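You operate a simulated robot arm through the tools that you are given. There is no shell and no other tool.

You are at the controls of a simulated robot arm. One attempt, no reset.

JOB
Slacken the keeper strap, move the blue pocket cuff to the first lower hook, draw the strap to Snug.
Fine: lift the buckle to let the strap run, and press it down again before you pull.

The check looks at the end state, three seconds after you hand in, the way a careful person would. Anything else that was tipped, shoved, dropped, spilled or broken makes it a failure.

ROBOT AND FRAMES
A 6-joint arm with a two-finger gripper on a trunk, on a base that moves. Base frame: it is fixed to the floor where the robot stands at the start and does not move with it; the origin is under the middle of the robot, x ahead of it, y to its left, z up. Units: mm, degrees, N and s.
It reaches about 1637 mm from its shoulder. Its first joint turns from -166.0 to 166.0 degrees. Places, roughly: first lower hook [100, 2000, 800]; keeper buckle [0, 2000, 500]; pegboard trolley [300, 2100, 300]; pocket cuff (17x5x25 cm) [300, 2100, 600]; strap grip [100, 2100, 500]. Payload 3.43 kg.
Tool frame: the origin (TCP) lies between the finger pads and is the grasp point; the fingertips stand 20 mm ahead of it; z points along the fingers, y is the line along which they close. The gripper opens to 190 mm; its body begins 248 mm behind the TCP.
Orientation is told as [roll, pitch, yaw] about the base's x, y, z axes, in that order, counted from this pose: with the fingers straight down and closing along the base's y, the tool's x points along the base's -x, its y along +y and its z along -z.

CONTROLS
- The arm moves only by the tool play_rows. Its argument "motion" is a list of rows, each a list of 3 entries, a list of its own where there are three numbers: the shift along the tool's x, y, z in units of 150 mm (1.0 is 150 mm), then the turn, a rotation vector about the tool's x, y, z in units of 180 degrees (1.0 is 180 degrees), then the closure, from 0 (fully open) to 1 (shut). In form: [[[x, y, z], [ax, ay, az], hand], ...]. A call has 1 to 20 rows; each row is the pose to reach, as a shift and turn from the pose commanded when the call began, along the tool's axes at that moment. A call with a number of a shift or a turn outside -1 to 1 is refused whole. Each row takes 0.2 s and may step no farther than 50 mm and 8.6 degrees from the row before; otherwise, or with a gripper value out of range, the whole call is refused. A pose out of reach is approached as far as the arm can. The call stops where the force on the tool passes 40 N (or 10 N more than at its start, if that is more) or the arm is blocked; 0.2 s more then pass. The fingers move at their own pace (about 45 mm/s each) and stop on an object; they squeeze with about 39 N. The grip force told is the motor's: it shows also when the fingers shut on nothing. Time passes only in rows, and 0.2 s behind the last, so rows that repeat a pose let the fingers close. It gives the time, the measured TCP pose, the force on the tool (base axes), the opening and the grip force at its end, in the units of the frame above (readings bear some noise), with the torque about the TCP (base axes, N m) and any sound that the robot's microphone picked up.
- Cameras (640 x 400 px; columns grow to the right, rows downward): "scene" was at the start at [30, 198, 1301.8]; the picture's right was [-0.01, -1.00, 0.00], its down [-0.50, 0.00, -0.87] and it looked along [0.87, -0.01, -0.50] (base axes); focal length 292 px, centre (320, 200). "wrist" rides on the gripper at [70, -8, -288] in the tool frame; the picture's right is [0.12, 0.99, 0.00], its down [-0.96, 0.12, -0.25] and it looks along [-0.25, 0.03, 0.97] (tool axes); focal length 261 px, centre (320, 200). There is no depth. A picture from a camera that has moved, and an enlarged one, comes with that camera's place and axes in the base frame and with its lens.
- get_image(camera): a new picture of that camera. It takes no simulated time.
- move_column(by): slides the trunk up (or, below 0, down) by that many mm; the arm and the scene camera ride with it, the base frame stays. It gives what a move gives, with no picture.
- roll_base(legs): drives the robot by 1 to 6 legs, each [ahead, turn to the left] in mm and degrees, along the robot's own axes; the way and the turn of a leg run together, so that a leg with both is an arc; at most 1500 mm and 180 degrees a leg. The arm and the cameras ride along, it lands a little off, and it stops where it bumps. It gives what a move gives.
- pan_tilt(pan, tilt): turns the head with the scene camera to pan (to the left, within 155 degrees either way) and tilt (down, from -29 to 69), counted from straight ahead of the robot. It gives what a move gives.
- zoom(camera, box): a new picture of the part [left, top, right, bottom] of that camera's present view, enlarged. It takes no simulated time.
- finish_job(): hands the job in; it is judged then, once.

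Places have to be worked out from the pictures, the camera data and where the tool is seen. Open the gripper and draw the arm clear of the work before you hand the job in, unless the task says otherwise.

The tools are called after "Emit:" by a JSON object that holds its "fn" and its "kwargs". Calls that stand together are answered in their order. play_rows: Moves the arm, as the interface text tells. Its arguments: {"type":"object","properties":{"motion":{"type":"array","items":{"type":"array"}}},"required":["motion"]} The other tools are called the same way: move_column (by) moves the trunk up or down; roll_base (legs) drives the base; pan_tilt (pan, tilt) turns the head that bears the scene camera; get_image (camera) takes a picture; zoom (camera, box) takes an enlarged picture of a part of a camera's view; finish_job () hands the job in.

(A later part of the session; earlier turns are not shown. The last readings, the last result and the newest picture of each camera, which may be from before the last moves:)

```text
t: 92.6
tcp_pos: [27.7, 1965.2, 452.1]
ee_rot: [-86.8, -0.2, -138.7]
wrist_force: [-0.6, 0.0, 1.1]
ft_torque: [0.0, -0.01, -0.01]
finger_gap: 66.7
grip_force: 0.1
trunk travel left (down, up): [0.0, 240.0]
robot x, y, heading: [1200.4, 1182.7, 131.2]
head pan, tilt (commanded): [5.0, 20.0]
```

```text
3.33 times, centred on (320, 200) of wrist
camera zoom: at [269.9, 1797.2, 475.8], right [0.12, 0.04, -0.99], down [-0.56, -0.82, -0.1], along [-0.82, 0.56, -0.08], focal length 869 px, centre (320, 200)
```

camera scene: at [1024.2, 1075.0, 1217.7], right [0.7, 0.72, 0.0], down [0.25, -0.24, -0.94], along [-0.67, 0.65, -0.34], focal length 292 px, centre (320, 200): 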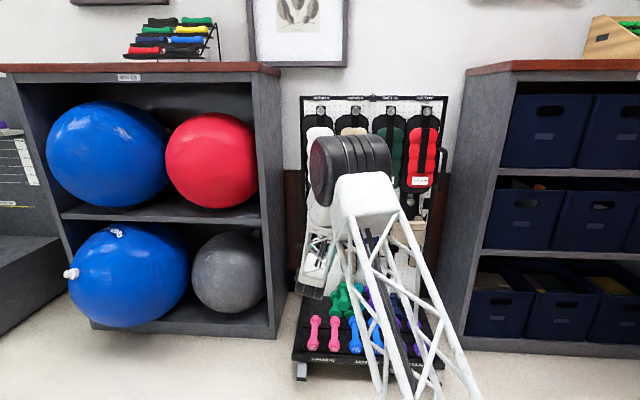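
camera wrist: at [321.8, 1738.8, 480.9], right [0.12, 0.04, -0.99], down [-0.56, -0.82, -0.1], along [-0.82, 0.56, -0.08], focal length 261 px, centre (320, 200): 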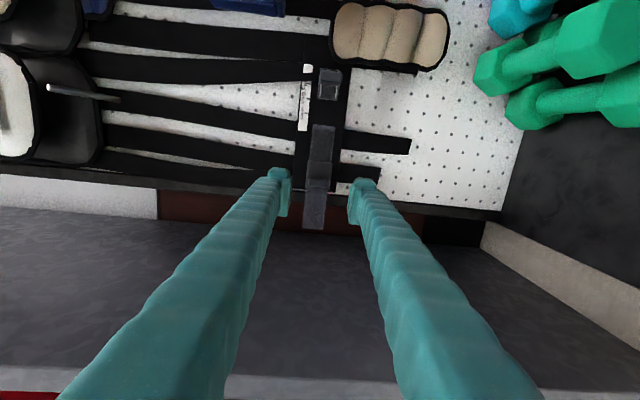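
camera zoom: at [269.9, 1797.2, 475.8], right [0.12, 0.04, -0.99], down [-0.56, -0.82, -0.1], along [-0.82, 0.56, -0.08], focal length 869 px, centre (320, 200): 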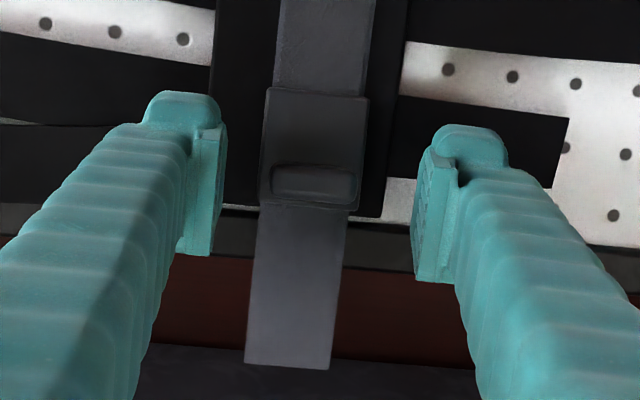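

The paddle (≈30 mm tall) is centred between the fingers with no contact. Closing on its top and bottom.

Emit:
{"fn": "play_rows", "kwargs": {"motion": [[[0, 0, 0], [0, 0, 0], 0.75], [[0, 0, 0], [0, 0, 0], 0.8], [[0, 0, 0], [0, 0, 0], 0.85], [[0, 0, 0], [0, 0, 0], 0.9], [[0, 0, 0], [0, 0, 0], 0.95], [[0, 0, 0], [0, 0, 0], 1.0], [[0, 0, 0], [0, 0, 0], 1.0]]}}

Emit:
{"fn": "zoom", "kwargs": {"camera": "wrist", "box": [260, 140, 380, 260]}}

```text
t: 94.2
tcp_pos: [28.9, 1966.2, 455.3]
ee_rot: [-87.1, -0.3, -138.7]
wrist_force: [-6.9, 5.7, 18.5]
ft_torque: [0.31, 0.31, 0.35]
finger_gap: 29.0
grip_force: 45.2
trunk travel left (down, up): [0.0, 240.0]
robot x, y, heading: [1209.5, 1187.0, 131.0]
head pan, tilt (commanded): [5.0, 20.0]
```

```text
3.33 times, centred on (320, 200) of wrist
camera zoom: at [269.9, 1797.3, 477.8], right [0.12, 0.04, -0.99], down [-0.56, -0.82, -0.1], along [-0.82, 0.56, -0.08], focal length 869 px, centre (320, 200)
```

zoom: 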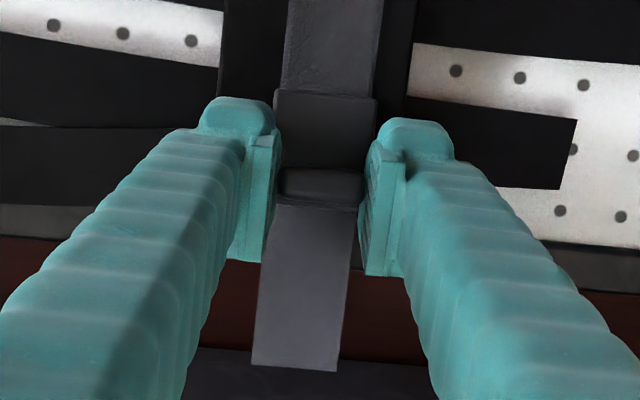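

Held with gap 29 mm; the paddle's centre is ~3 mm higher than I commanded, hence 18 N upward. I'll raise 3.5 mm to relieve that, then pull 5 mm out and 2.5 mm right along the expected arc.

Emit:
{"fn": "play_rows", "kwargs": {"motion": [[[0, -0.012, 0], [0, 0, 0], 1.0], [[0, -0.023, 0], [0, 0, 0], 1.0], [[0.006, -0.023, -0.011], [0, 0, 0], 1.0], [[0.012, -0.023, -0.022], [0, 0, 0], 1.0], [[0.017, -0.023, -0.033], [0, 0, 0], 1.0], [[0.017, -0.023, -0.033], [0, 0, 0], 1.0]]}}

Emit:
{"fn": "zoom", "kwargs": {"camera": "wrist", "box": [260, 140, 380, 260]}}

```text
t: 95.6
tcp_pos: [35.0, 1963.8, 455.2]
ee_rot: [-86.9, -0.3, -138.8]
wrist_force: [-16.6, 14.7, -1.7]
ft_torque: [0.04, 0.09, 0.75]
finger_gap: 28.9
grip_force: 45.1
trunk travel left (down, up): [0.0, 240.0]
robot x, y, heading: [1203.8, 1183.7, 131.1]
head pan, tilt (commanded): [5.0, 20.0]
```

```text
3.33 times, centred on (320, 200) of wrist
camera zoom: at [275.9, 1794.5, 479.2], right [0.12, 0.04, -0.99], down [-0.56, -0.82, -0.1], along [-0.82, 0.56, -0.08], focal length 869 px, centre (320, 200)
```

zoom: 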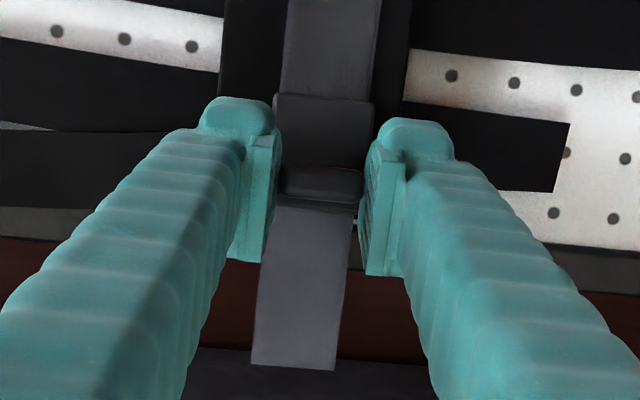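

Moving: 5.9 mm out and 2.9 mm right with ~22 N. I'll continue along the arc, 6 mm out and 4 mm right.

Emit:
{"fn": "play_rows", "kwargs": {"motion": [[[0.009, 0, -0.013], [0, 0, 0], 1.0], [[0.018, 0, -0.027], [0, 0, 0], 1.0], [[0.027, 0, -0.04], [0, 0, 0], 1.0], [[0.027, 0, -0.04], [0, 0, 0], 1.0]]}}

Emit:
{"fn": "zoom", "kwargs": {"camera": "wrist", "box": [260, 140, 380, 260]}}

```text
t: 96.6
tcp_pos: [39.5, 1961.0, 455.7]
ee_rot: [-87.0, -0.2, -138.8]
wrist_force: [-19.5, 9.7, -8.2]
ft_torque: [0.07, 0.09, 0.78]
finger_gap: 29.1
grip_force: 45.3
trunk travel left (down, up): [0.0, 240.0]
robot x, y, heading: [1208.2, 1183.6, 131.0]
head pan, tilt (commanded): [5.0, 20.0]
```

```text
3.33 times, centred on (320, 200) of wrist
camera zoom: at [281.6, 1792.8, 479.2], right [0.12, 0.04, -0.99], down [-0.56, -0.83, -0.1], along [-0.82, 0.56, -0.08], focal length 869 px, centre (320, 200)
```

zoom: 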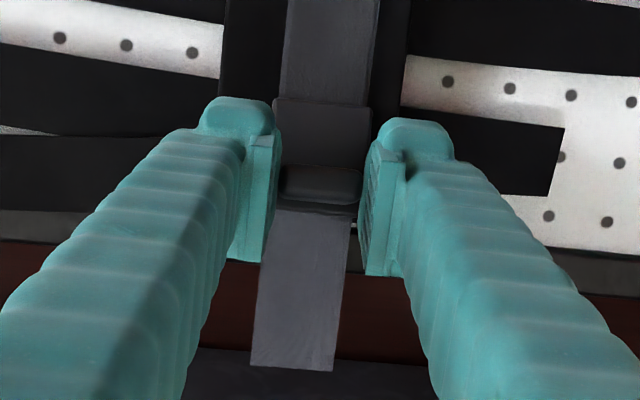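

No slipping: the paddle stays put between the pads while the block's right edge barely moves, so the buckle is swinging open (about 12°). Continuing 6 mm out, 3.5 mm right.

Emit:
{"fn": "play_rows", "kwargs": {"motion": [[[0.008, 0, -0.013], [0, 0, 0], 1.0], [[0.016, 0, -0.027], [0, 0, 0], 1.0], [[0.023, 0, -0.04], [0, 0, 0], 1.0], [[0.023, 0, -0.04], [0, 0, 0], 1.0]]}}

Emit:
{"fn": "zoom", "kwargs": {"camera": "wrist", "box": [260, 140, 380, 260]}}

```text
t: 97.6
tcp_pos: [46.9, 1959.6, 456.5]
ee_rot: [-86.7, -0.2, -138.8]
wrist_force: [-18.9, 10.4, -14.7]
ft_torque: [0.13, -0.09, 0.75]
finger_gap: 28.8
grip_force: 44.9
trunk travel left (down, up): [0.0, 240.0]
robot x, y, heading: [1203.5, 1180.9, 131.0]
head pan, tilt (commanded): [5.0, 20.0]
```

```text
3.33 times, centred on (320, 200) of wrist
camera zoom: at [288.7, 1791.0, 479.4], right [0.12, 0.04, -0.99], down [-0.56, -0.83, -0.1], along [-0.82, 0.56, -0.08], focal length 869 px, centre (320, 200)
```

zoom: 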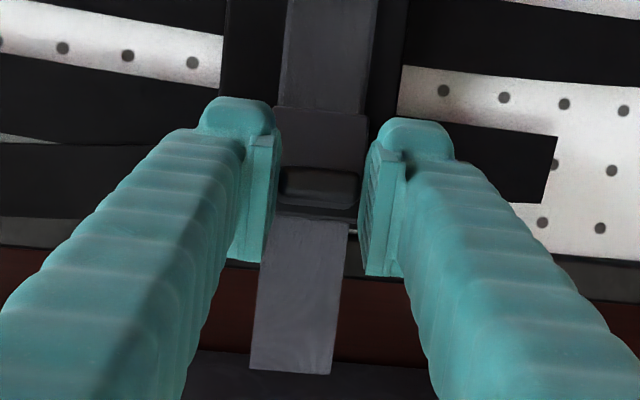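

Steady ~21 N and still swinging (18 mm out in total). I'll continue 7 mm out, 5 mm right, lowering 2.5 mm to cancel the slight upward drift.

Emit:
{"fn": "play_rows", "kwargs": {"motion": [[[0.008, 0.006, -0.012], [0, 0, 0], 1.0], [[0.016, 0.012, -0.024], [0, 0, 0], 1.0], [[0.025, 0.018, -0.036], [0, 0, 0], 1.0], [[0.034, 0.02, -0.047], [0, 0, 0], 1.0], [[0.034, 0.02, -0.047], [0, 0, 0], 1.0]]}}

Emit:
{"fn": "zoom", "kwargs": {"camera": "wrist", "box": [260, 140, 380, 260]}}

```text
t: 98.8
tcp_pos: [56.8, 1957.9, 455.8]
ee_rot: [-87.1, -0.2, -138.6]
wrist_force: [-4.8, 0.6, -0.7]
ft_torque: [-0.11, -0.09, 0.29]
finger_gap: 28.0
grip_force: 45.0
trunk travel left (down, up): [0.0, 240.0]
robot x, y, heading: [1203.1, 1188.3, 131.2]
head pan, tilt (commanded): [5.0, 20.0]
```

```text
3.33 times, centred on (320, 200) of wrist
camera zoom: at [297.1, 1789.0, 478.8], right [0.12, 0.04, -0.99], down [-0.56, -0.82, -0.1], along [-0.82, 0.56, -0.08], focal length 869 px, centre (320, 200)
```

zoom: 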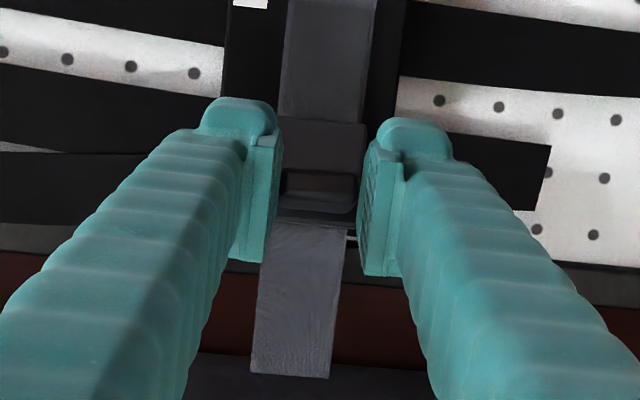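

The force fell to about 5 N, so the buckle seems past its catch (roughly 30° open). I'll continue a little further, 5 mm out and 7 mm right, to be sure it's fully lifted.

Emit:
{"fn": "play_rows", "kwargs": {"motion": [[[0.012, 0.003, -0.009], [0, 0, 0], 1.0], [[0.024, 0.004, -0.018], [0, 0, 0], 1.0], [[0.036, 0.005, -0.027], [0, 0, 0], 1.0], [[0.047, 0.006, -0.034], [0, 0, 0], 1.0], [[0.047, 0.006, -0.034], [0, 0, 0], 1.0]]}}

Emit:
{"fn": "zoom", "kwargs": {"camera": "wrist", "box": [260, 140, 380, 260]}}

```text
t: 99.5
tcp_pos: [59.7, 1955.3, 455.2]
ee_rot: [-87.0, -0.1, -138.5]
wrist_force: [-0.3, -0.1, -0.1]
ft_torque: [0.01, -0.01, 0.09]
finger_gap: 0.0
grip_force: 33.7
trunk travel left (down, up): [0.0, 240.0]
robot x, y, heading: [1203.5, 1182.3, 131.1]
head pan, tilt (commanded): [5.0, 20.0]
stopped in row 3: the force on the tool passed its limit at 58 N (the readings are from after the stop); the commanded pose is now the measured one
```

```text
3.33 times, centred on (320, 200) of wrist
camera zoom: at [303.0, 1787.6, 478.0], right [0.12, 0.04, -0.99], down [-0.55, -0.83, -0.1], along [-0.82, 0.56, -0.08], focal length 869 px, centre (320, 200)
```

zoom: 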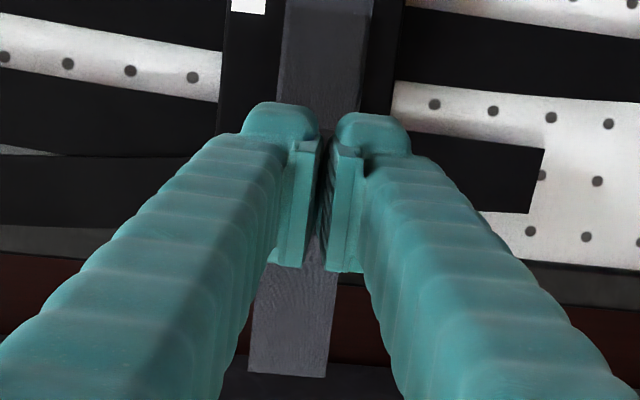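

The paddle slipped out of the pads at the end. I'll back away 70 mm and look at whether the buckle stayed up.

Emit:
{"fn": "play_rows", "kwargs": {"motion": [[[0, 0, -0.12], [0, 0, 0], 1.0], [[0, 0, -0.24], [0, 0, 0], 0.9], [[0, 0, -0.36], [0, 0, 0], 0.7], [[0, 0, -0.47], [0, 0, 0], 0.5], [[0, 0, -0.47], [0, 0, 0], 0.4], [[0, 0, -0.47], [0, 0, 0], 0.4], [[0, 0, -0.47], [0, 0, 0], 0.4]]}}

Emit:
{"fn": "zoom", "kwargs": {"camera": "wrist", "box": [230, 80, 430, 260]}}

```text
t: 101.1
tcp_pos: [106.3, 1903.0, 457.6]
ee_rot: [-86.9, -0.1, -138.5]
wrist_force: [0.1, 1.1, 0.6]
ft_torque: [0.02, 0.01, 0.02]
finger_gap: 113.9
grip_force: 0.0
trunk travel left (down, up): [0.0, 240.0]
robot x, y, heading: [1202.6, 1187.7, 131.1]
head pan, tilt (commanded): [5.0, 20.0]
```

```text
2.22 times, centred on (330, 170) of wrist
camera zoom: at [347.4, 1735.4, 480.8], right [0.12, 0.04, -0.99], down [-0.55, -0.83, -0.1], along [-0.82, 0.56, -0.08], focal length 579 px, centre (298, 267)
```

zoom: 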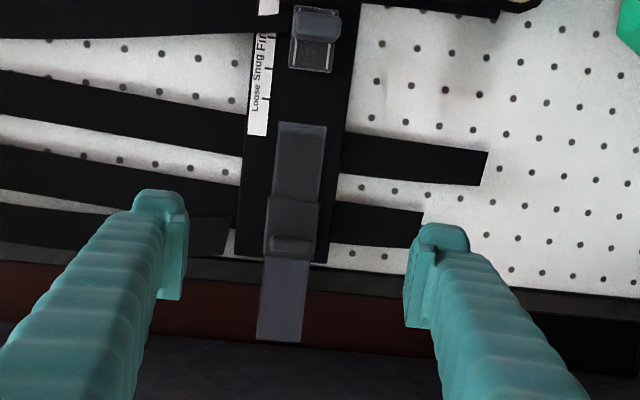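

Emit:
{"fn": "zoom", "kwargs": {"camera": "wrist", "box": [295, 125, 365, 215]}}

```text
4.44 times, centred on (330, 170) of wrist
camera zoom: at [347.4, 1735.4, 480.8], right [0.12, 0.04, -0.99], down [-0.55, -0.83, -0.1], along [-0.82, 0.56, -0.08], focal length 1158 px, centre (276, 333)
```

zoom: 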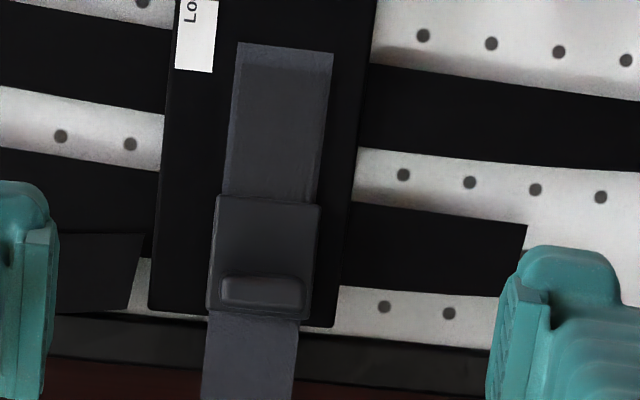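

The buckle sits closed again. Re-checking the block's right edge in those pictures (it never moved), the hinge is right at the block's right edge, near (u 1367, n -1470), so the paddle should travel mostly rightward; my path was too outward and slid off the paddle. I'll re-grip top-and-bottom and follow the correct arc.

Emit:
{"fn": "play_rows", "kwargs": {"motion": [[[-0.02, -0.004, 0.11], [0, 0, 0], 0.65], [[-0.04, -0.008, 0.22], [0, 0, 0], 0.65], [[-0.06, -0.012, 0.33], [0, 0, 0], 0.65], [[-0.08, -0.016, 0.44], [0, 0, 0], 0.65], [[-0.1, -0.02, 0.55], [0, 0, 0], 0.65], [[-0.115, -0.022, 0.667], [0, 0, 0], 0.65], [[-0.115, -0.022, 0.667], [0, 0, 0], 0.65]]}}

Emit:
{"fn": "zoom", "kwargs": {"camera": "wrist", "box": [260, 140, 380, 260]}}

```text
t: 102.7
tcp_pos: [27.9, 1967.5, 458.1]
ee_rot: [-87.0, -0.1, -138.5]
wrist_force: [0.3, -0.5, 0.4]
ft_torque: [-0.01, -0.04, -0.02]
finger_gap: 66.6
grip_force: 0.0
trunk travel left (down, up): [0.0, 240.0]
robot x, y, heading: [1202.8, 1184.1, 131.2]
head pan, tilt (commanded): [5.0, 20.0]
```

```text
3.33 times, centred on (320, 200) of wrist
camera zoom: at [270.9, 1799.4, 480.5], right [0.12, 0.04, -0.99], down [-0.55, -0.83, -0.1], along [-0.82, 0.56, -0.08], focal length 869 px, centre (320, 200)
```

zoom: 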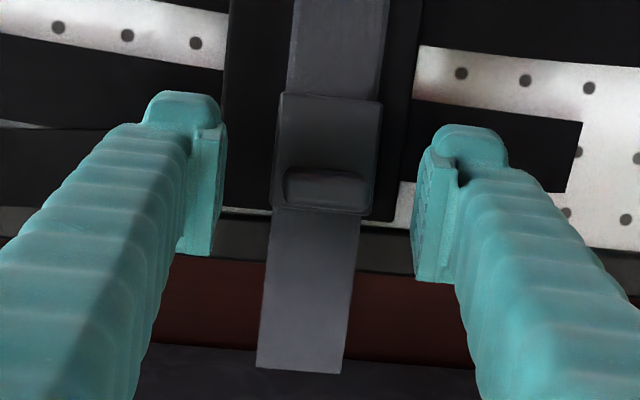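

No contact; the paddle is about 2.5 mm lower than the TCP. I'll lower by that and close.

Emit:
{"fn": "play_rows", "kwargs": {"motion": [[[0, 0.016, 0], [0, 0, 0], 0.75], [[0, 0.016, 0], [0, 0, 0], 0.8], [[0, 0.016, 0], [0, 0, 0], 0.85], [[0, 0.016, 0], [0, 0, 0], 0.9], [[0, 0.016, 0], [0, 0, 0], 0.95], [[0, 0.016, 0], [0, 0, 0], 1.0], [[0, 0.016, 0], [0, 0, 0], 1.0]]}}

```text
t: 104.3
tcp_pos: [28.5, 1966.8, 455.2]
ee_rot: [-87.0, -0.2, -138.5]
wrist_force: [-4.3, 3.4, 5.8]
ft_torque: [0.19, 0.18, 0.21]
finger_gap: 28.8
grip_force: 44.8
trunk travel left (down, up): [0.0, 240.0]
robot x, y, heading: [1205.4, 1182.0, 130.8]
head pan, tilt (commanded): [5.0, 20.0]
```

Held cleanly (gap 28.8 mm, low force). Following the arc about the block's right edge, first 20°: 11 mm right, 8.5 mm out.

Emit:
{"fn": "play_rows", "kwargs": {"motion": [[[0.017, 0.001, -0.017], [0, 0, 0], 1.0], [[0.035, 0.002, -0.031], [0, 0, 0], 1.0], [[0.055, 0.0025, -0.045], [0, 0, 0], 1.0], [[0.075, 0.003, -0.057], [0, 0, 0], 1.0], [[0.075, 0.003, -0.057], [0, 0, 0], 1.0]]}}

Emit:
{"fn": "zoom", "kwargs": {"camera": "wrist", "box": [260, 140, 380, 260]}}

```text
t: 105.5
tcp_pos: [39.5, 1962.6, 455.3]
ee_rot: [-87.0, 0.0, -138.3]
wrist_force: [-23.6, -4.4, 11.6]
ft_torque: [0.2, 0.13, 1.05]
finger_gap: 29.0
grip_force: 45.2
trunk travel left (down, up): [0.0, 240.0]
robot x, y, heading: [1204.4, 1185.4, 131.3]
head pan, tilt (commanded): [5.0, 20.0]
```

```text
3.33 times, centred on (320, 200) of wrist
camera zoom: at [281.7, 1796.1, 478.1], right [0.12, 0.04, -0.99], down [-0.55, -0.83, -0.1], along [-0.83, 0.56, -0.08], focal length 869 px, centre (320, 200)
```

zoom: 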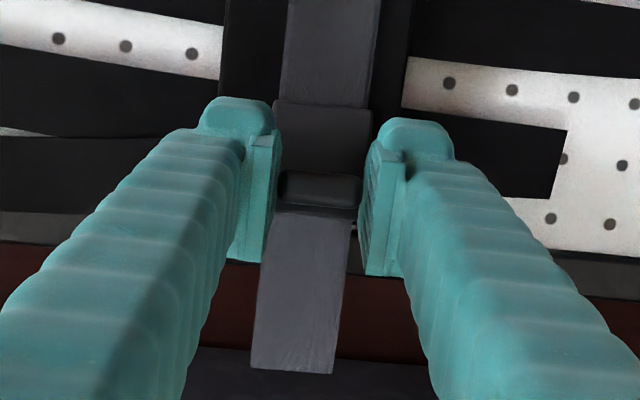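

The forces now match a free hinge at the block's right edge; essentially all the resistance is twisting friction in my own pads. So pinching is the wrong way: pushing the paddle rightward with closed fingers from its left side should lift it easily. I'll release, back off and check.

Emit:
{"fn": "play_rows", "kwargs": {"motion": [[[0, 0, 0], [0, 0, 0], 0.9], [[0, 0, 0], [0, 0, 0], 0.8], [[0, 0, 0], [0, 0, 0], 0.7], [[0, 0, 0], [0, 0, 0], 0.65], [[0, 0, -0.1], [0, 0, 0], 0.65], [[0, 0, -0.25], [0, 0, 0], 0.65], [[0, 0, -0.4], [0, 0, 0], 0.65], [[0, 0, -0.4], [0, 0, 0], 0.65]]}}

Emit:
{"fn": "zoom", "kwargs": {"camera": "wrist", "box": [270, 110, 390, 230]}}

```text
t: 107.3
tcp_pos: [80.1, 1920.7, 456.6]
ee_rot: [-87.0, -0.1, -138.5]
wrist_force: [0.4, -0.5, 0.8]
ft_torque: [-0.02, 0.0, 0.01]
finger_gap: 66.6
grip_force: 0.0
trunk travel left (down, up): [0.0, 240.0]
robot x, y, heading: [1201.4, 1184.7, 130.9]
head pan, tilt (commanded): [5.0, 20.0]
```

```text
3.33 times, centred on (330, 170) of wrist
camera zoom: at [321.7, 1753.6, 480.3], right [0.12, 0.04, -0.99], down [-0.55, -0.83, -0.1], along [-0.82, 0.56, -0.08], focal length 869 px, centre (287, 300)
```

zoom: 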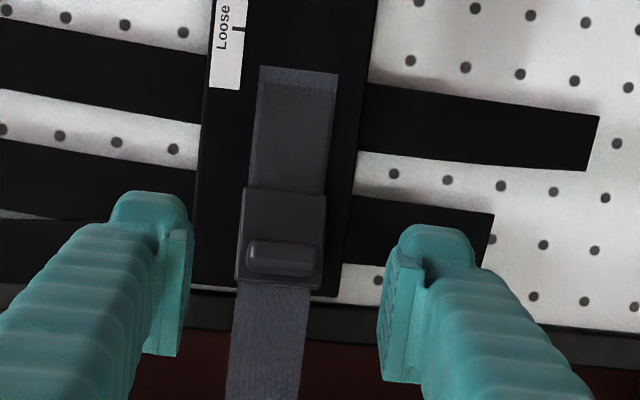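

The buckle returned to closed on release. Now I close the fist, move 60 mm left of the paddle, and advance beside it.

Emit:
{"fn": "play_rows", "kwargs": {"motion": [[[-0.1, 0, 0], [0, 0, 0], 1.0], [[-0.2, 0, 0], [0, 0, 0], 1.0], [[-0.3, 0, 0], [0, 0, 0], 1.0], [[-0.4, 0, 0], [0, 0, 0], 1.0], [[-0.4, 0, 0.12], [0, 0, 0], 1.0], [[-0.4, -0.008, 0.24], [0, 0, 0], 1.0], [[-0.4, -0.016, 0.36], [0, 0, 0], 1.0], [[-0.4, -0.022, 0.45], [0, 0, 0], 1.0], [[-0.4, -0.022, 0.45], [0, 0, 0], 1.0]]}}

Emit:
{"fn": "zoom", "kwargs": {"camera": "wrist", "box": [250, 110, 390, 250]}}

```text
t: 109.3
tcp_pos: [-9.6, 1931.3, 456.6]
ee_rot: [-87.0, -0.1, -138.5]
wrist_force: [-0.8, 0.2, 0.5]
ft_torque: [0.01, 0.0, -0.01]
finger_gap: 0.0
grip_force: 33.9
trunk travel left (down, up): [0.0, 240.0]
robot x, y, heading: [1202.6, 1183.1, 131.1]
head pan, tilt (commanded): [5.0, 20.0]
```

```text
2.86 times, centred on (320, 180) of wrist
camera zoom: at [232.5, 1763.9, 479.4], right [0.12, 0.04, -0.99], down [-0.55, -0.83, -0.1], along [-0.82, 0.56, -0.08], focal length 745 px, centre (320, 257)
```

zoom: 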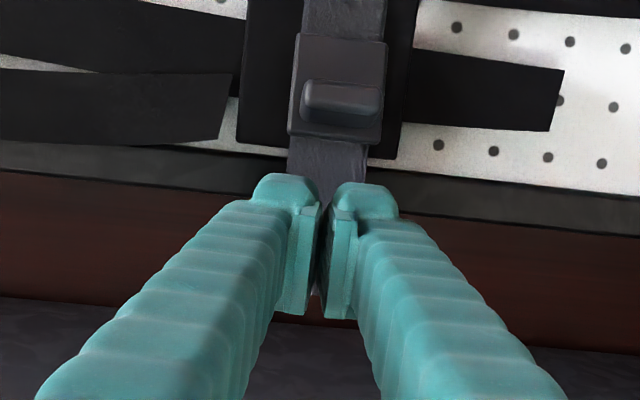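

Excellent view: the fist sits left of the paddle with about 21 mm to go, tips just short of the webbing. I'll push right 30 mm in small steps.

Emit:
{"fn": "play_rows", "kwargs": {"motion": [[[0.05, 0, 0], [0, 0, 0], 1.0], [[0.1, 0, 0], [0, 0, 0], 1.0], [[0.13, 0, 0], [0, 0, 0], 1.0], [[0.16, 0, -0.004], [0, 0, 0], 1.0], [[0.18, 0, -0.008], [0, 0, 0], 1.0], [[0.2, 0, -0.013], [0, 0, 0], 1.0], [[0.2, 0, -0.013], [0, 0, 0], 1.0]]}}

Emit:
{"fn": "zoom", "kwargs": {"camera": "wrist", "box": [250, 110, 390, 250]}}

```text
t: 110.9
tcp_pos: [10.9, 1943.6, 456.9]
ee_rot: [-87.0, -0.1, -138.0]
wrist_force: [-3.0, -14.1, -0.1]
ft_torque: [0.13, 0.0, 0.0]
finger_gap: 0.0
grip_force: 34.2
trunk travel left (down, up): [0.0, 240.0]
robot x, y, heading: [1205.1, 1183.9, 131.5]
head pan, tilt (commanded): [5.0, 20.0]
stopped in row 7: the force on the tool passed its limit at 42 N (the readings are from after the stop); the commanded pose is now the measured one
```

```text
2.86 times, centred on (320, 180) of wrist
camera zoom: at [254.0, 1778.2, 481.4], right [0.12, 0.04, -0.99], down [-0.55, -0.83, -0.1], along [-0.83, 0.55, -0.08], focal length 745 px, centre (320, 257)
```

zoom: 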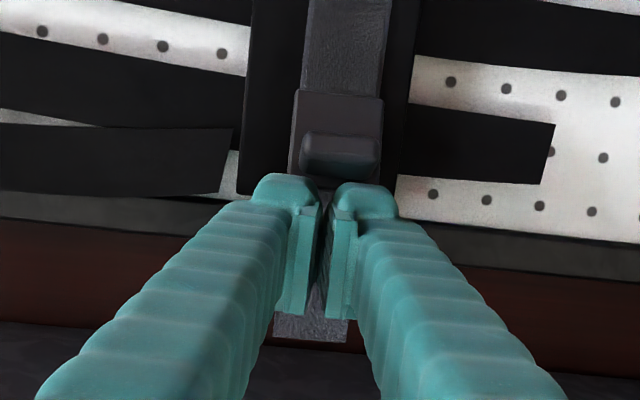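

Pushed at that depth, the paddle resists 40 N: I'm pressing near its root with a short lever arm, and the buckle must have a catch. I'll back out 9 mm so I push on the paddle's outer end, which nearly doubles the torque, and push again.

Emit:
{"fn": "play_rows", "kwargs": {"motion": [[[-0.03, 0, 0], [0, 0, 0], 1.0], [[-0.03, 0, -0.06], [0, 0, 0], 1.0], [[0.0, 0, -0.06], [0, 0, 0], 1.0], [[0.02, 0, -0.06], [0, 0, 0], 1.0], [[0.035, 0, -0.06], [0, 0, 0], 1.0], [[0.05, 0, -0.06], [0, 0, 0], 1.0], [[0.06, 0, -0.06], [0, 0, 0], 1.0], [[0.07, 0, -0.06], [0, 0, 0], 1.0]]}}

Emit:
{"fn": "zoom", "kwargs": {"camera": "wrist", "box": [250, 110, 390, 250]}}

```text
t: 112.7
tcp_pos: [24.1, 1942.1, 458.3]
ee_rot: [-86.9, 0.0, -137.9]
wrist_force: [-3.2, -19.4, -0.2]
ft_torque: [0.21, -0.03, 0.09]
finger_gap: 0.1
grip_force: 34.5
trunk travel left (down, up): [0.0, 240.0]
robot x, y, heading: [1202.8, 1183.3, 132.1]
head pan, tilt (commanded): [5.0, 20.0]
```

```text
2.86 times, centred on (320, 180) of wrist
camera zoom: at [267.5, 1776.3, 482.5], right [0.12, 0.04, -0.99], down [-0.54, -0.83, -0.1], along [-0.83, 0.55, -0.08], focal length 745 px, centre (320, 257)
```

zoom: 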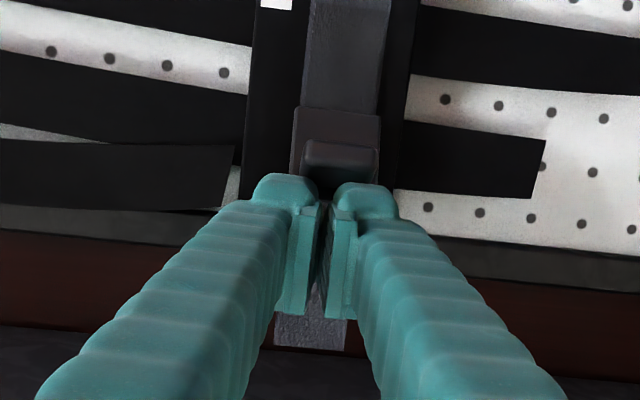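

The paddle is giving way: it moved about 7–9 mm right with only ~20 N. Continuing along the arc, 10 mm right and 9 mm out.

Emit:
{"fn": "play_rows", "kwargs": {"motion": [[[0.017, 0, -0.015], [0, 0, 0], 1.0], [[0.034, 0, -0.03], [0, 0, 0], 1.0], [[0.05, 0, -0.045], [0, 0, 0], 1.0], [[0.067, 0, -0.06], [0, 0, 0], 1.0], [[0.067, 0, -0.06], [0, 0, 0], 1.0]]}}

Emit:
{"fn": "zoom", "kwargs": {"camera": "wrist", "box": [250, 110, 390, 250]}}

```text
t: 113.9
tcp_pos: [38.8, 1944.2, 458.4]
ee_rot: [-86.9, -0.1, -138.1]
wrist_force: [3.6, -21.2, -0.2]
ft_torque: [0.23, 0.05, -0.03]
finger_gap: 0.0
grip_force: 34.1
trunk travel left (down, up): [0.0, 240.0]
robot x, y, heading: [1205.2, 1183.5, 131.6]
head pan, tilt (commanded): [5.0, 20.0]
```

```text
2.86 times, centred on (320, 180) of wrist
camera zoom: at [281.7, 1778.6, 482.2], right [0.12, 0.04, -0.99], down [-0.55, -0.83, -0.1], along [-0.83, 0.55, -0.08], focal length 745 px, centre (320, 257)
```

zoom: 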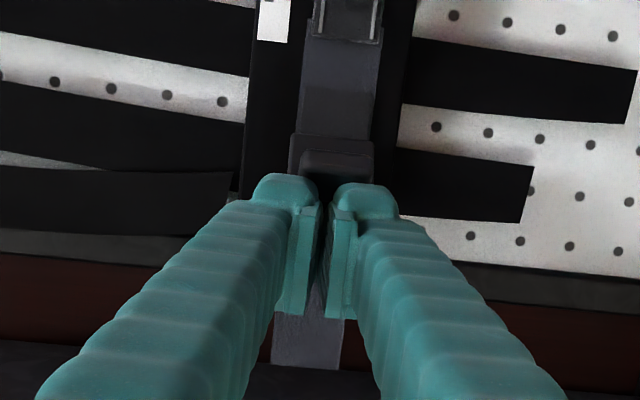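

It's swinging well now (about 40–45° open, ~21 N). I'll push on 14 mm right and 4 mm out to bring it further over.

Emit:
{"fn": "play_rows", "kwargs": {"motion": [[[0.023, 0, -0.007], [0, 0, 0], 1.0], [[0.047, 0, -0.014], [0, 0, 0], 1.0], [[0.07, 0, -0.02], [0, 0, 0], 1.0], [[0.093, 0, -0.027], [0, 0, 0], 1.0], [[0.093, 0, -0.027], [0, 0, 0], 1.0]]}}

Emit:
{"fn": "zoom", "kwargs": {"camera": "wrist", "box": [250, 110, 390, 250]}}

```text
t: 115.1
tcp_pos: [48.7, 1947.9, 459.4]
ee_rot: [-86.8, 0.0, -138.0]
wrist_force: [9.6, -25.9, -2.5]
ft_torque: [0.27, -0.04, -0.06]
finger_gap: 0.2
grip_force: 33.8
trunk travel left (down, up): [0.0, 240.0]
robot x, y, heading: [1201.3, 1188.6, 131.9]
head pan, tilt (commanded): [5.0, 20.0]
```

```text
2.86 times, centred on (320, 180) of wrist
camera zoom: at [293.6, 1783.2, 482.5], right [0.12, 0.04, -0.99], down [-0.55, -0.83, -0.1], along [-0.83, 0.55, -0.08], focal length 745 px, centre (320, 257)
```

zoom: 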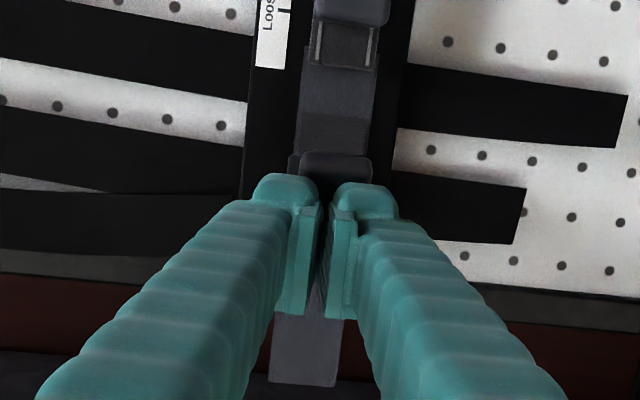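

The strap grip now appears much nearer the buckle: the strap seems to be running. I'll look at the whole view before moving further.

Emit:
{"fn": "get_image", "kwargs": {"camera": "wrist"}}

Emit:
{"fn": "zoom", "kwargs": {"camera": "wrist", "box": [260, 30, 380, 200]}}

```text
taken
camera wrist: at [293.6, 1783.2, 482.5], right [0.12, 0.04, -0.99], down [-0.55, -0.83, -0.1], along [-0.83, 0.55, -0.08], focal length 261 px, centre (320, 200)
```

wrist: 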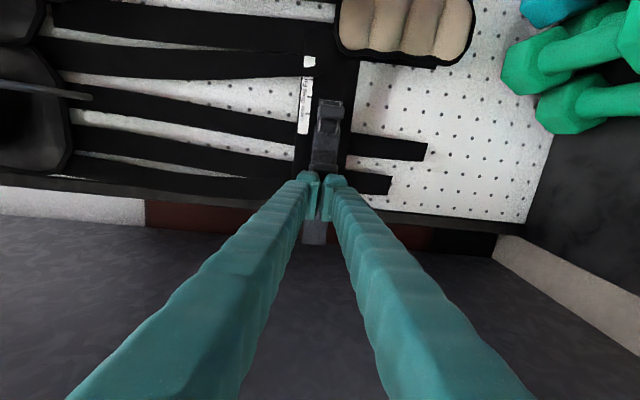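

```text
2.35 times, centred on (320, 115) of wrist
camera zoom: at [293.6, 1783.2, 482.5], right [0.12, 0.04, -0.99], down [-0.55, -0.83, -0.1], along [-0.83, 0.55, -0.08], focal length 613 px, centre (320, 400)
```

zoom: 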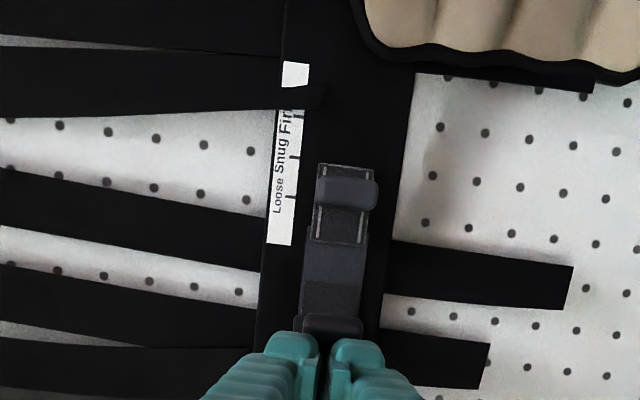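

The strap has run on its own: the grip plate's centre is now right at the Loose mark. I'll withdraw the fist left and outward and see whether the buckle stays up.

Emit:
{"fn": "play_rows", "kwargs": {"motion": [[[-0.05, 0, -0.02], [0, 0, 0], 1.0], [[-0.1, 0, -0.08], [0, 0, 0], 1.0], [[-0.1, 0, -0.25], [0, 0, 0], 1.0], [[-0.1, 0, -0.42], [0, 0, 0], 1.0], [[-0.1, 0, -0.55], [0, 0, 0], 1.0], [[-0.1, 0, -0.55], [0, 0, 0], 1.0]]}}

Emit:
{"fn": "zoom", "kwargs": {"camera": "wrist", "box": [260, 50, 400, 210]}}

```text
t: 116.5
tcp_pos: [96.2, 1880.8, 462.0]
ee_rot: [-87.0, -0.1, -138.0]
wrist_force: [0.3, 0.4, 0.3]
ft_torque: [0.01, -0.03, 0.0]
finger_gap: 0.0
grip_force: 34.0
trunk travel left (down, up): [0.0, 240.0]
robot x, y, heading: [1202.3, 1181.9, 131.9]
head pan, tilt (commanded): [5.0, 20.0]
```

```text
2.50 times, centred on (330, 130) of wrist
camera zoom: at [338.5, 1714.5, 485.8], right [0.12, 0.04, -0.99], down [-0.55, -0.83, -0.1], along [-0.83, 0.55, -0.08], focal length 652 px, centre (295, 375)
```

zoom: 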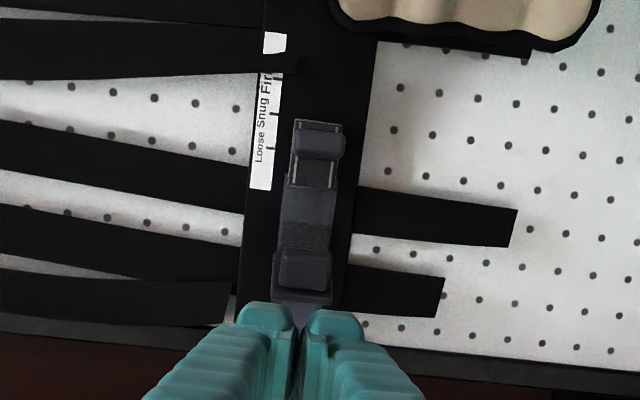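

The buckle stays lifted and the grip rests at Loose: the strap is slack. Now I'll roll the hand back so the camera is on top, and check the buckle from there before going to the cuff.

Emit:
{"fn": "play_rows", "kwargs": {"motion": [[[0, 0, -0.1], [0, 0, -0.046], 1.0], [[0, 0, -0.2], [0, 0, -0.092], 1.0], [[0, 0, -0.2], [0, 0, -0.138], 1.0], [[0, 0, -0.2], [0, 0, -0.184], 1.0], [[0, 0, -0.2], [0, 0, -0.23], 1.0], [[0, 0, -0.2], [0, 0, -0.276], 1.0], [[0, 0, -0.2], [0, 0, -0.322], 1.0], [[0, 0, -0.2], [0, 0, -0.368], 1.0], [[0, 0, -0.2], [0, 0, -0.414], 1.0], [[0, 0, -0.2], [0, 0, -0.46], 1.0], [[0, 0, -0.2], [0, 0, -0.5], 1.0], [[0, 0, -0.2], [0, 0, -0.5], 1.0]]}}

Emit:
{"fn": "get_image", "kwargs": {"camera": "wrist"}}

Emit:
{"fn": "zoom", "kwargs": {"camera": "wrist", "box": [250, 120, 410, 220]}}

```text
t: 119.1
tcp_pos: [115.2, 1858.6, 464.7]
ee_rot: [0.2, 86.9, -47.9]
wrist_force: [0.1, 0.4, -0.2]
ft_torque: [0.02, 0.01, 0.04]
finger_gap: 0.0
grip_force: 34.0
trunk travel left (down, up): [0.0, 240.0]
robot x, y, heading: [1202.4, 1183.1, 131.6]
head pan, tilt (commanded): [5.0, 20.0]
```

```text
taken
camera wrist: at [297.4, 1641.7, 550.7], right [0.73, 0.67, 0.12], down [0.29, -0.14, -0.95], along [-0.62, 0.73, -0.3], focal length 261 px, centre (320, 200)
```

wrist: 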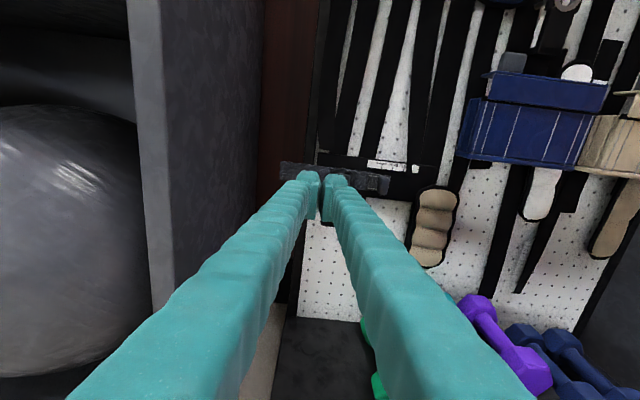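

```text
4.00 times, centred on (330, 170) of wrist
camera zoom: at [297.4, 1641.7, 550.7], right [0.73, 0.67, 0.12], down [0.29, -0.14, -0.95], along [-0.62, 0.73, -0.3], focal length 1043 px, centre (280, 320)
```

zoom: 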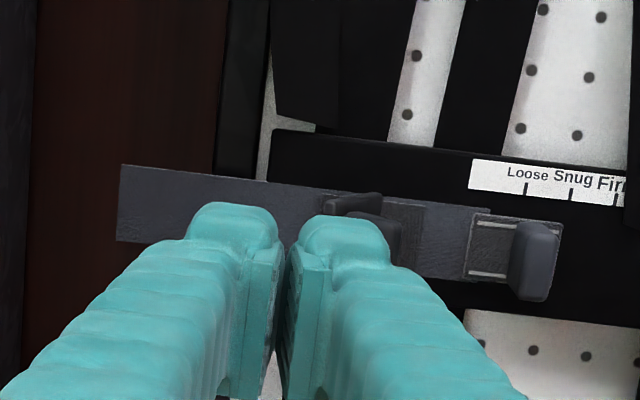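

The buckle is clearly tilted open and the grip plate sits at Loose. Now to the cuff: I'll move up and right in two steps, staying ~90 mm off the cuffs, to view the tab and hooks.

Emit:
{"fn": "play_rows", "kwargs": {"motion": [[[0.185, 0.198, -0.033], [0, 0, 0], 0.8], [[0.37, 0.396, -0.067], [0, 0, 0], 0.6], [[0.555, 0.594, -0.1], [0, 0, 0], 0.5], [[0.74, 0.793, -0.133], [0, 0, 0], 0.5]]}}

Emit:
{"fn": "play_rows", "kwargs": {"motion": [[[0.185, 0.198, -0.033], [0, 0, 0], 0.5], [[0.37, 0.396, -0.067], [0, 0, 0], 0.5], [[0.555, 0.594, -0.1], [0, 0, 0], 0.5], [[0.74, 0.793, -0.133], [0, 0, 0], 0.5], [[0.74, 0.793, -0.133], [0, 0, 0], 0.5]]}}

Emit:
{"fn": "get_image", "kwargs": {"camera": "wrist"}}

```text
t: 120.1
tcp_pos: [210.3, 1927.6, 575.1]
ee_rot: [-0.9, 86.9, -48.9]
wrist_force: [0.3, 0.2, -0.2]
ft_torque: [0.13, 0.12, -0.06]
finger_gap: 85.7
grip_force: 0.1
trunk travel left (down, up): [0.0, 240.0]
robot x, y, heading: [1199.7, 1183.9, 131.8]
head pan, tilt (commanded): [5.0, 20.0]
```

```text
t: 121.3
tcp_pos: [297.5, 1984.3, 688.3]
ee_rot: [0.9, 86.7, -49.3]
wrist_force: [0.7, 0.1, -0.2]
ft_torque: [0.01, -0.01, 0.02]
finger_gap: 94.9
grip_force: 0.0
out of reach, approached as far as the arm can: row 3, 4, 5
trunk travel left (down, up): [0.0, 240.0]
robot x, y, heading: [1204.2, 1184.4, 131.8]
head pan, tilt (commanded): [5.0, 20.0]
```

```text
taken
camera wrist: at [471.5, 1761.7, 775.7], right [0.76, 0.64, 0.12], down [0.28, -0.16, -0.95], along [-0.59, 0.75, -0.3], focal length 261 px, centre (320, 200)
```

wrist: 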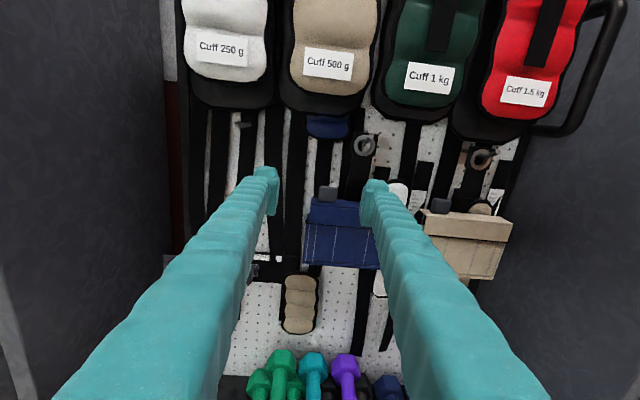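

The right-hand reach is again bounded by the wrist (the arm's plane swings right as I go right). Shifting the base about 120 mm to the right fixes this: I'll reverse, turn left 30°, reverse, turn back and come forward, keeping the arm well clear of the board.

Emit:
{"fn": "roll_base", "kwargs": {"legs": [[-200, 0], [0, 30], [-240, 0], [0, -30], [350, 0]]}}

Emit:
{"fn": "get_image", "kwargs": {"camera": "wrist"}}

Emit:
{"fn": "get_image", "kwargs": {"camera": "scene"}}

```text
t: 129.3
tcp_pos: [415.1, 2017.6, 688.7]
ee_rot: [0.9, 86.7, -48.9]
wrist_force: [0.8, 0.5, -0.2]
ft_torque: [-0.02, -0.01, 0.01]
finger_gap: 94.6
grip_force: 0.1
trunk travel left (down, up): [0.0, 240.0]
robot x, y, heading: [1325.0, 1222.8, 131.9]
head pan, tilt (commanded): [5.0, 20.0]
```

```text
taken
camera wrist: at [590.7, 1796.0, 775.6], right [0.75, 0.65, 0.12], down [0.28, -0.16, -0.95], along [-0.59, 0.75, -0.3], focal length 261 px, centre (320, 200)
```

wrist: 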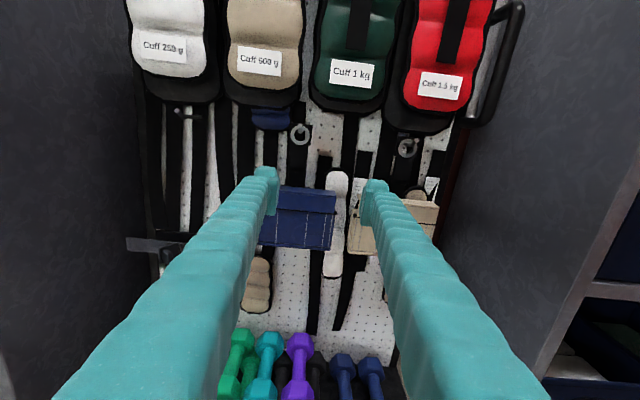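

```text
taken
camera scene: at [1150.6, 1109.3, 1217.7], right [0.68, 0.73, 0.0], down [0.25, -0.23, -0.94], along [-0.69, 0.64, -0.34], focal length 292 px, centre (320, 200)
```

scene: 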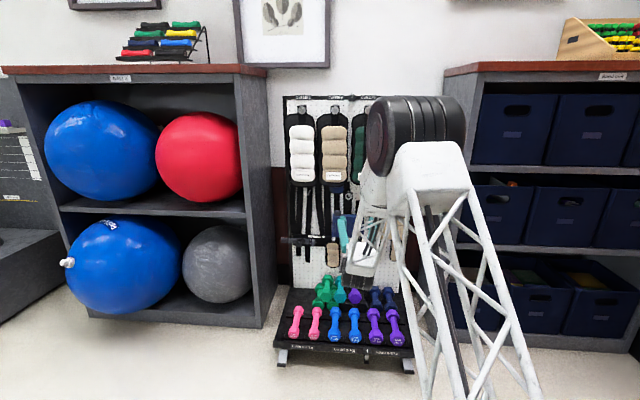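

The base landed about 120 mm right (u≈1803). I'll move the hand left and forward to face the blue cuff's tab, correcting the heading by 1.8°.

Emit:
{"fn": "play_rows", "kwargs": {"motion": [[[0, -0.2, 0.11], [0.0033, 0, 0], 0.5], [[0, -0.4, 0.22], [0.0067, 0, 0], 0.5], [[0, -0.607, 0.333], [0.01, 0, 0], 0.5], [[0, -0.607, 0.333], [0.01, 0, 0], 0.5]]}}

Emit:
{"fn": "get_image", "kwargs": {"camera": "wrist"}}

Emit:
{"fn": "zoom", "kwargs": {"camera": "wrist", "box": [250, 90, 410, 250]}}

```text
t: 130.3
tcp_pos: [311.4, 1996.0, 686.0]
ee_rot: [-1.1, 86.6, -49.1]
wrist_force: [0.3, -0.8, -0.2]
ft_torque: [-0.01, 0.01, 0.01]
finger_gap: 95.1
grip_force: 0.1
trunk travel left (down, up): [0.0, 240.0]
robot x, y, heading: [1328.0, 1221.2, 132.1]
head pan, tilt (commanded): [5.0, 20.0]
```

```text
taken
camera wrist: at [494.1, 1780.3, 772.9], right [0.73, 0.67, 0.12], down [0.29, -0.15, -0.95], along [-0.62, 0.73, -0.3], focal length 261 px, centre (320, 200)
```

wrist: 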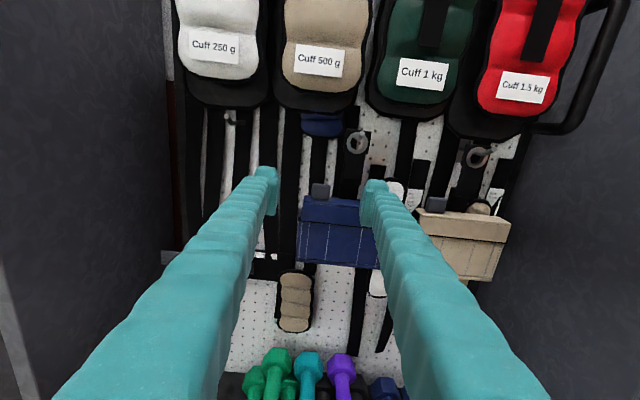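

```text
2.50 times, centred on (330, 170) of wrist
camera zoom: at [494.1, 1780.3, 772.9], right [0.73, 0.67, 0.12], down [0.29, -0.15, -0.95], along [-0.62, 0.73, -0.3], focal length 652 px, centre (295, 275)
```

zoom: 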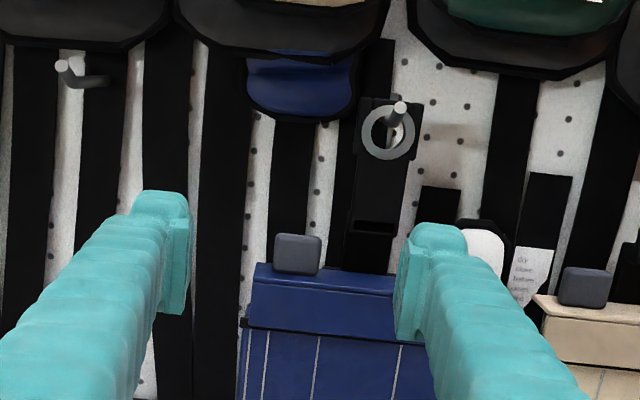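

I can see the tab, the grommet ring on hook 2 and the empty hook 1. I'll zoom on both hooks to see the upturned tips.

Emit:
{"fn": "zoom", "kwargs": {"camera": "wrist", "box": [335, 115, 385, 160]}}

Emit:
{"fn": "zoom", "kwargs": {"camera": "wrist", "box": [205, 95, 265, 145]}}

Emit:
{"fn": "zoom", "kwargs": {"camera": "wrist", "box": [290, 165, 390, 245]}}

```text
8.89 times, centred on (360, 138) of wrist
camera zoom: at [494.1, 1780.3, 772.9], right [0.73, 0.67, 0.12], down [0.29, -0.15, -0.95], along [-0.62, 0.73, -0.3], focal length 2317 px, centre (-36, 756)
```

zoom: 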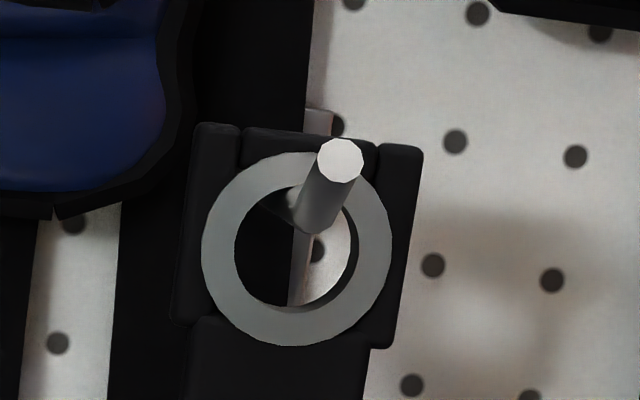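

```text
8.00 times, centred on (235, 120) of wrist
camera zoom: at [494.1, 1780.3, 772.9], right [0.73, 0.67, 0.12], down [0.29, -0.15, -0.95], along [-0.62, 0.73, -0.3], focal length 2085 px, centre (1000, 840)
```

zoom: 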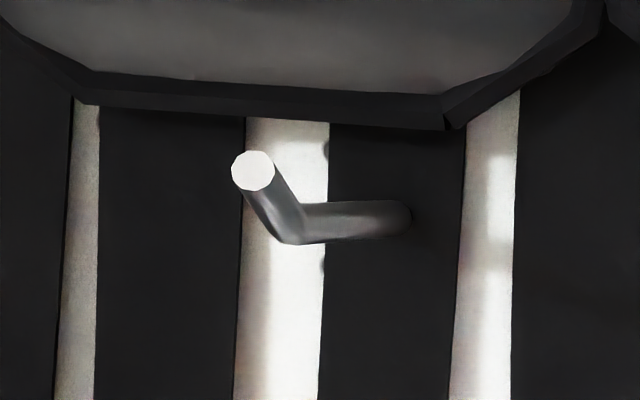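

```text
5.00 times, centred on (340, 205) of wrist
camera zoom: at [494.1, 1780.3, 772.9], right [0.73, 0.67, 0.12], down [0.29, -0.15, -0.95], along [-0.62, 0.73, -0.3], focal length 1303 px, centre (220, 175)
```

zoom: 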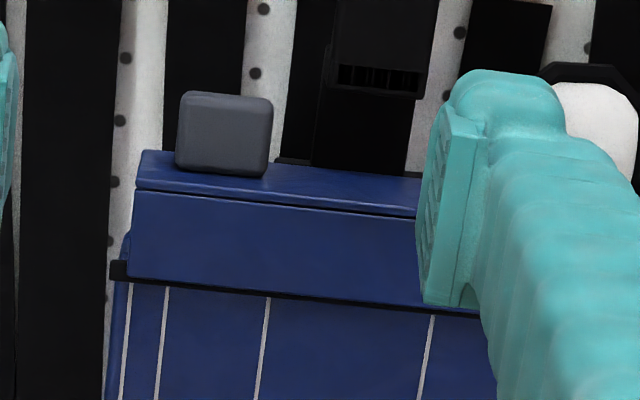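

The hooks are 9 mm rods with a slightly upturned end (rising ~11 mm); the ring's hole is ~23 mm, resting on the rod top. Hook-to-hook offset measures 200 mm left, no height change. I'll shift 120 mm left for a second viewpoint to fix depths of tab, ring and hook.

Emit:
{"fn": "play_rows", "kwargs": {"motion": [[[0, -0.27, 0], [0, 0, 0], 0.5], [[0, -0.54, 0], [0, 0, 0], 0.5], [[0, -0.8, 0], [0, 0, 0], 0.5], [[0, -0.8, 0], [0, 0, 0], 0.5]]}}

Emit:
{"fn": "get_image", "kwargs": {"camera": "wrist"}}

Emit:
{"fn": "zoom", "kwargs": {"camera": "wrist", "box": [360, 100, 480, 220]}}

Emit:
{"fn": "zoom", "kwargs": {"camera": "wrist", "box": [280, 95, 340, 145]}}

```text
t: 131.3
tcp_pos: [222.9, 1916.8, 683.6]
ee_rot: [-0.8, 86.7, -48.7]
wrist_force: [-0.7, 0.3, 0.0]
ft_torque: [-0.02, -0.01, -0.02]
finger_gap: 94.8
grip_force: 0.1
trunk travel left (down, up): [0.0, 240.0]
robot x, y, heading: [1328.9, 1226.0, 131.7]
head pan, tilt (commanded): [5.0, 20.0]
```

```text
taken
camera wrist: at [405.8, 1699.9, 770.8], right [0.73, 0.67, 0.12], down [0.29, -0.15, -0.95], along [-0.62, 0.73, -0.3], focal length 261 px, centre (320, 200)
```

wrist: 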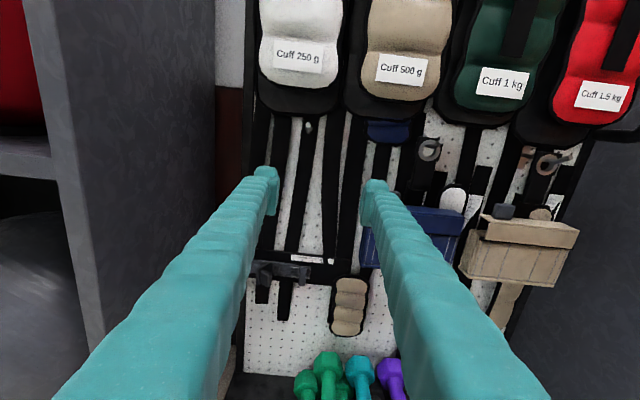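

```text
3.33 times, centred on (420, 160) of wrist
camera zoom: at [405.8, 1699.9, 770.8], right [0.73, 0.67, 0.12], down [0.29, -0.15, -0.95], along [-0.62, 0.73, -0.3], focal length 869 px, centre (-13, 333)
```

zoom: 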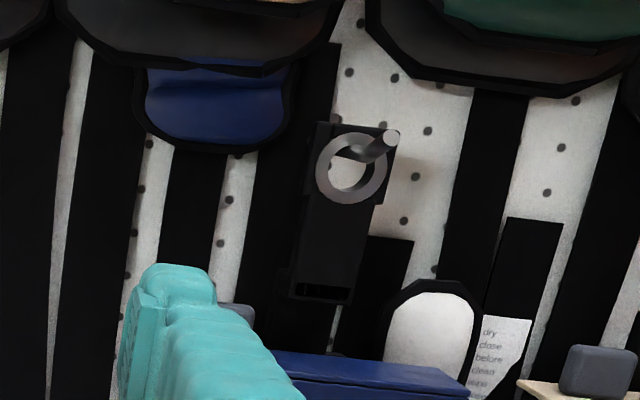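

```text
8.00 times, centred on (310, 120) of wrist
camera zoom: at [405.8, 1699.9, 770.8], right [0.73, 0.67, 0.12], down [0.29, -0.15, -0.95], along [-0.62, 0.73, -0.3], focal length 2085 px, centre (400, 840)
```

zoom: 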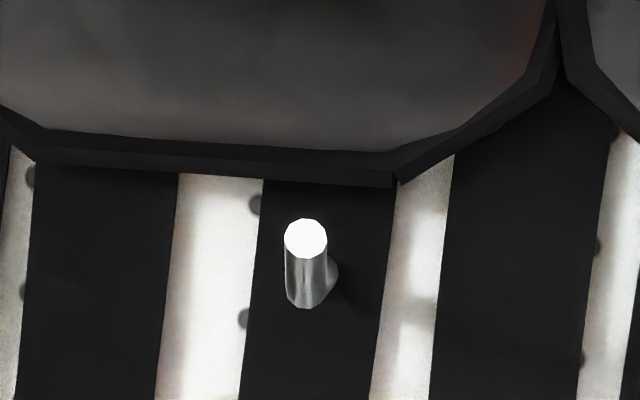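

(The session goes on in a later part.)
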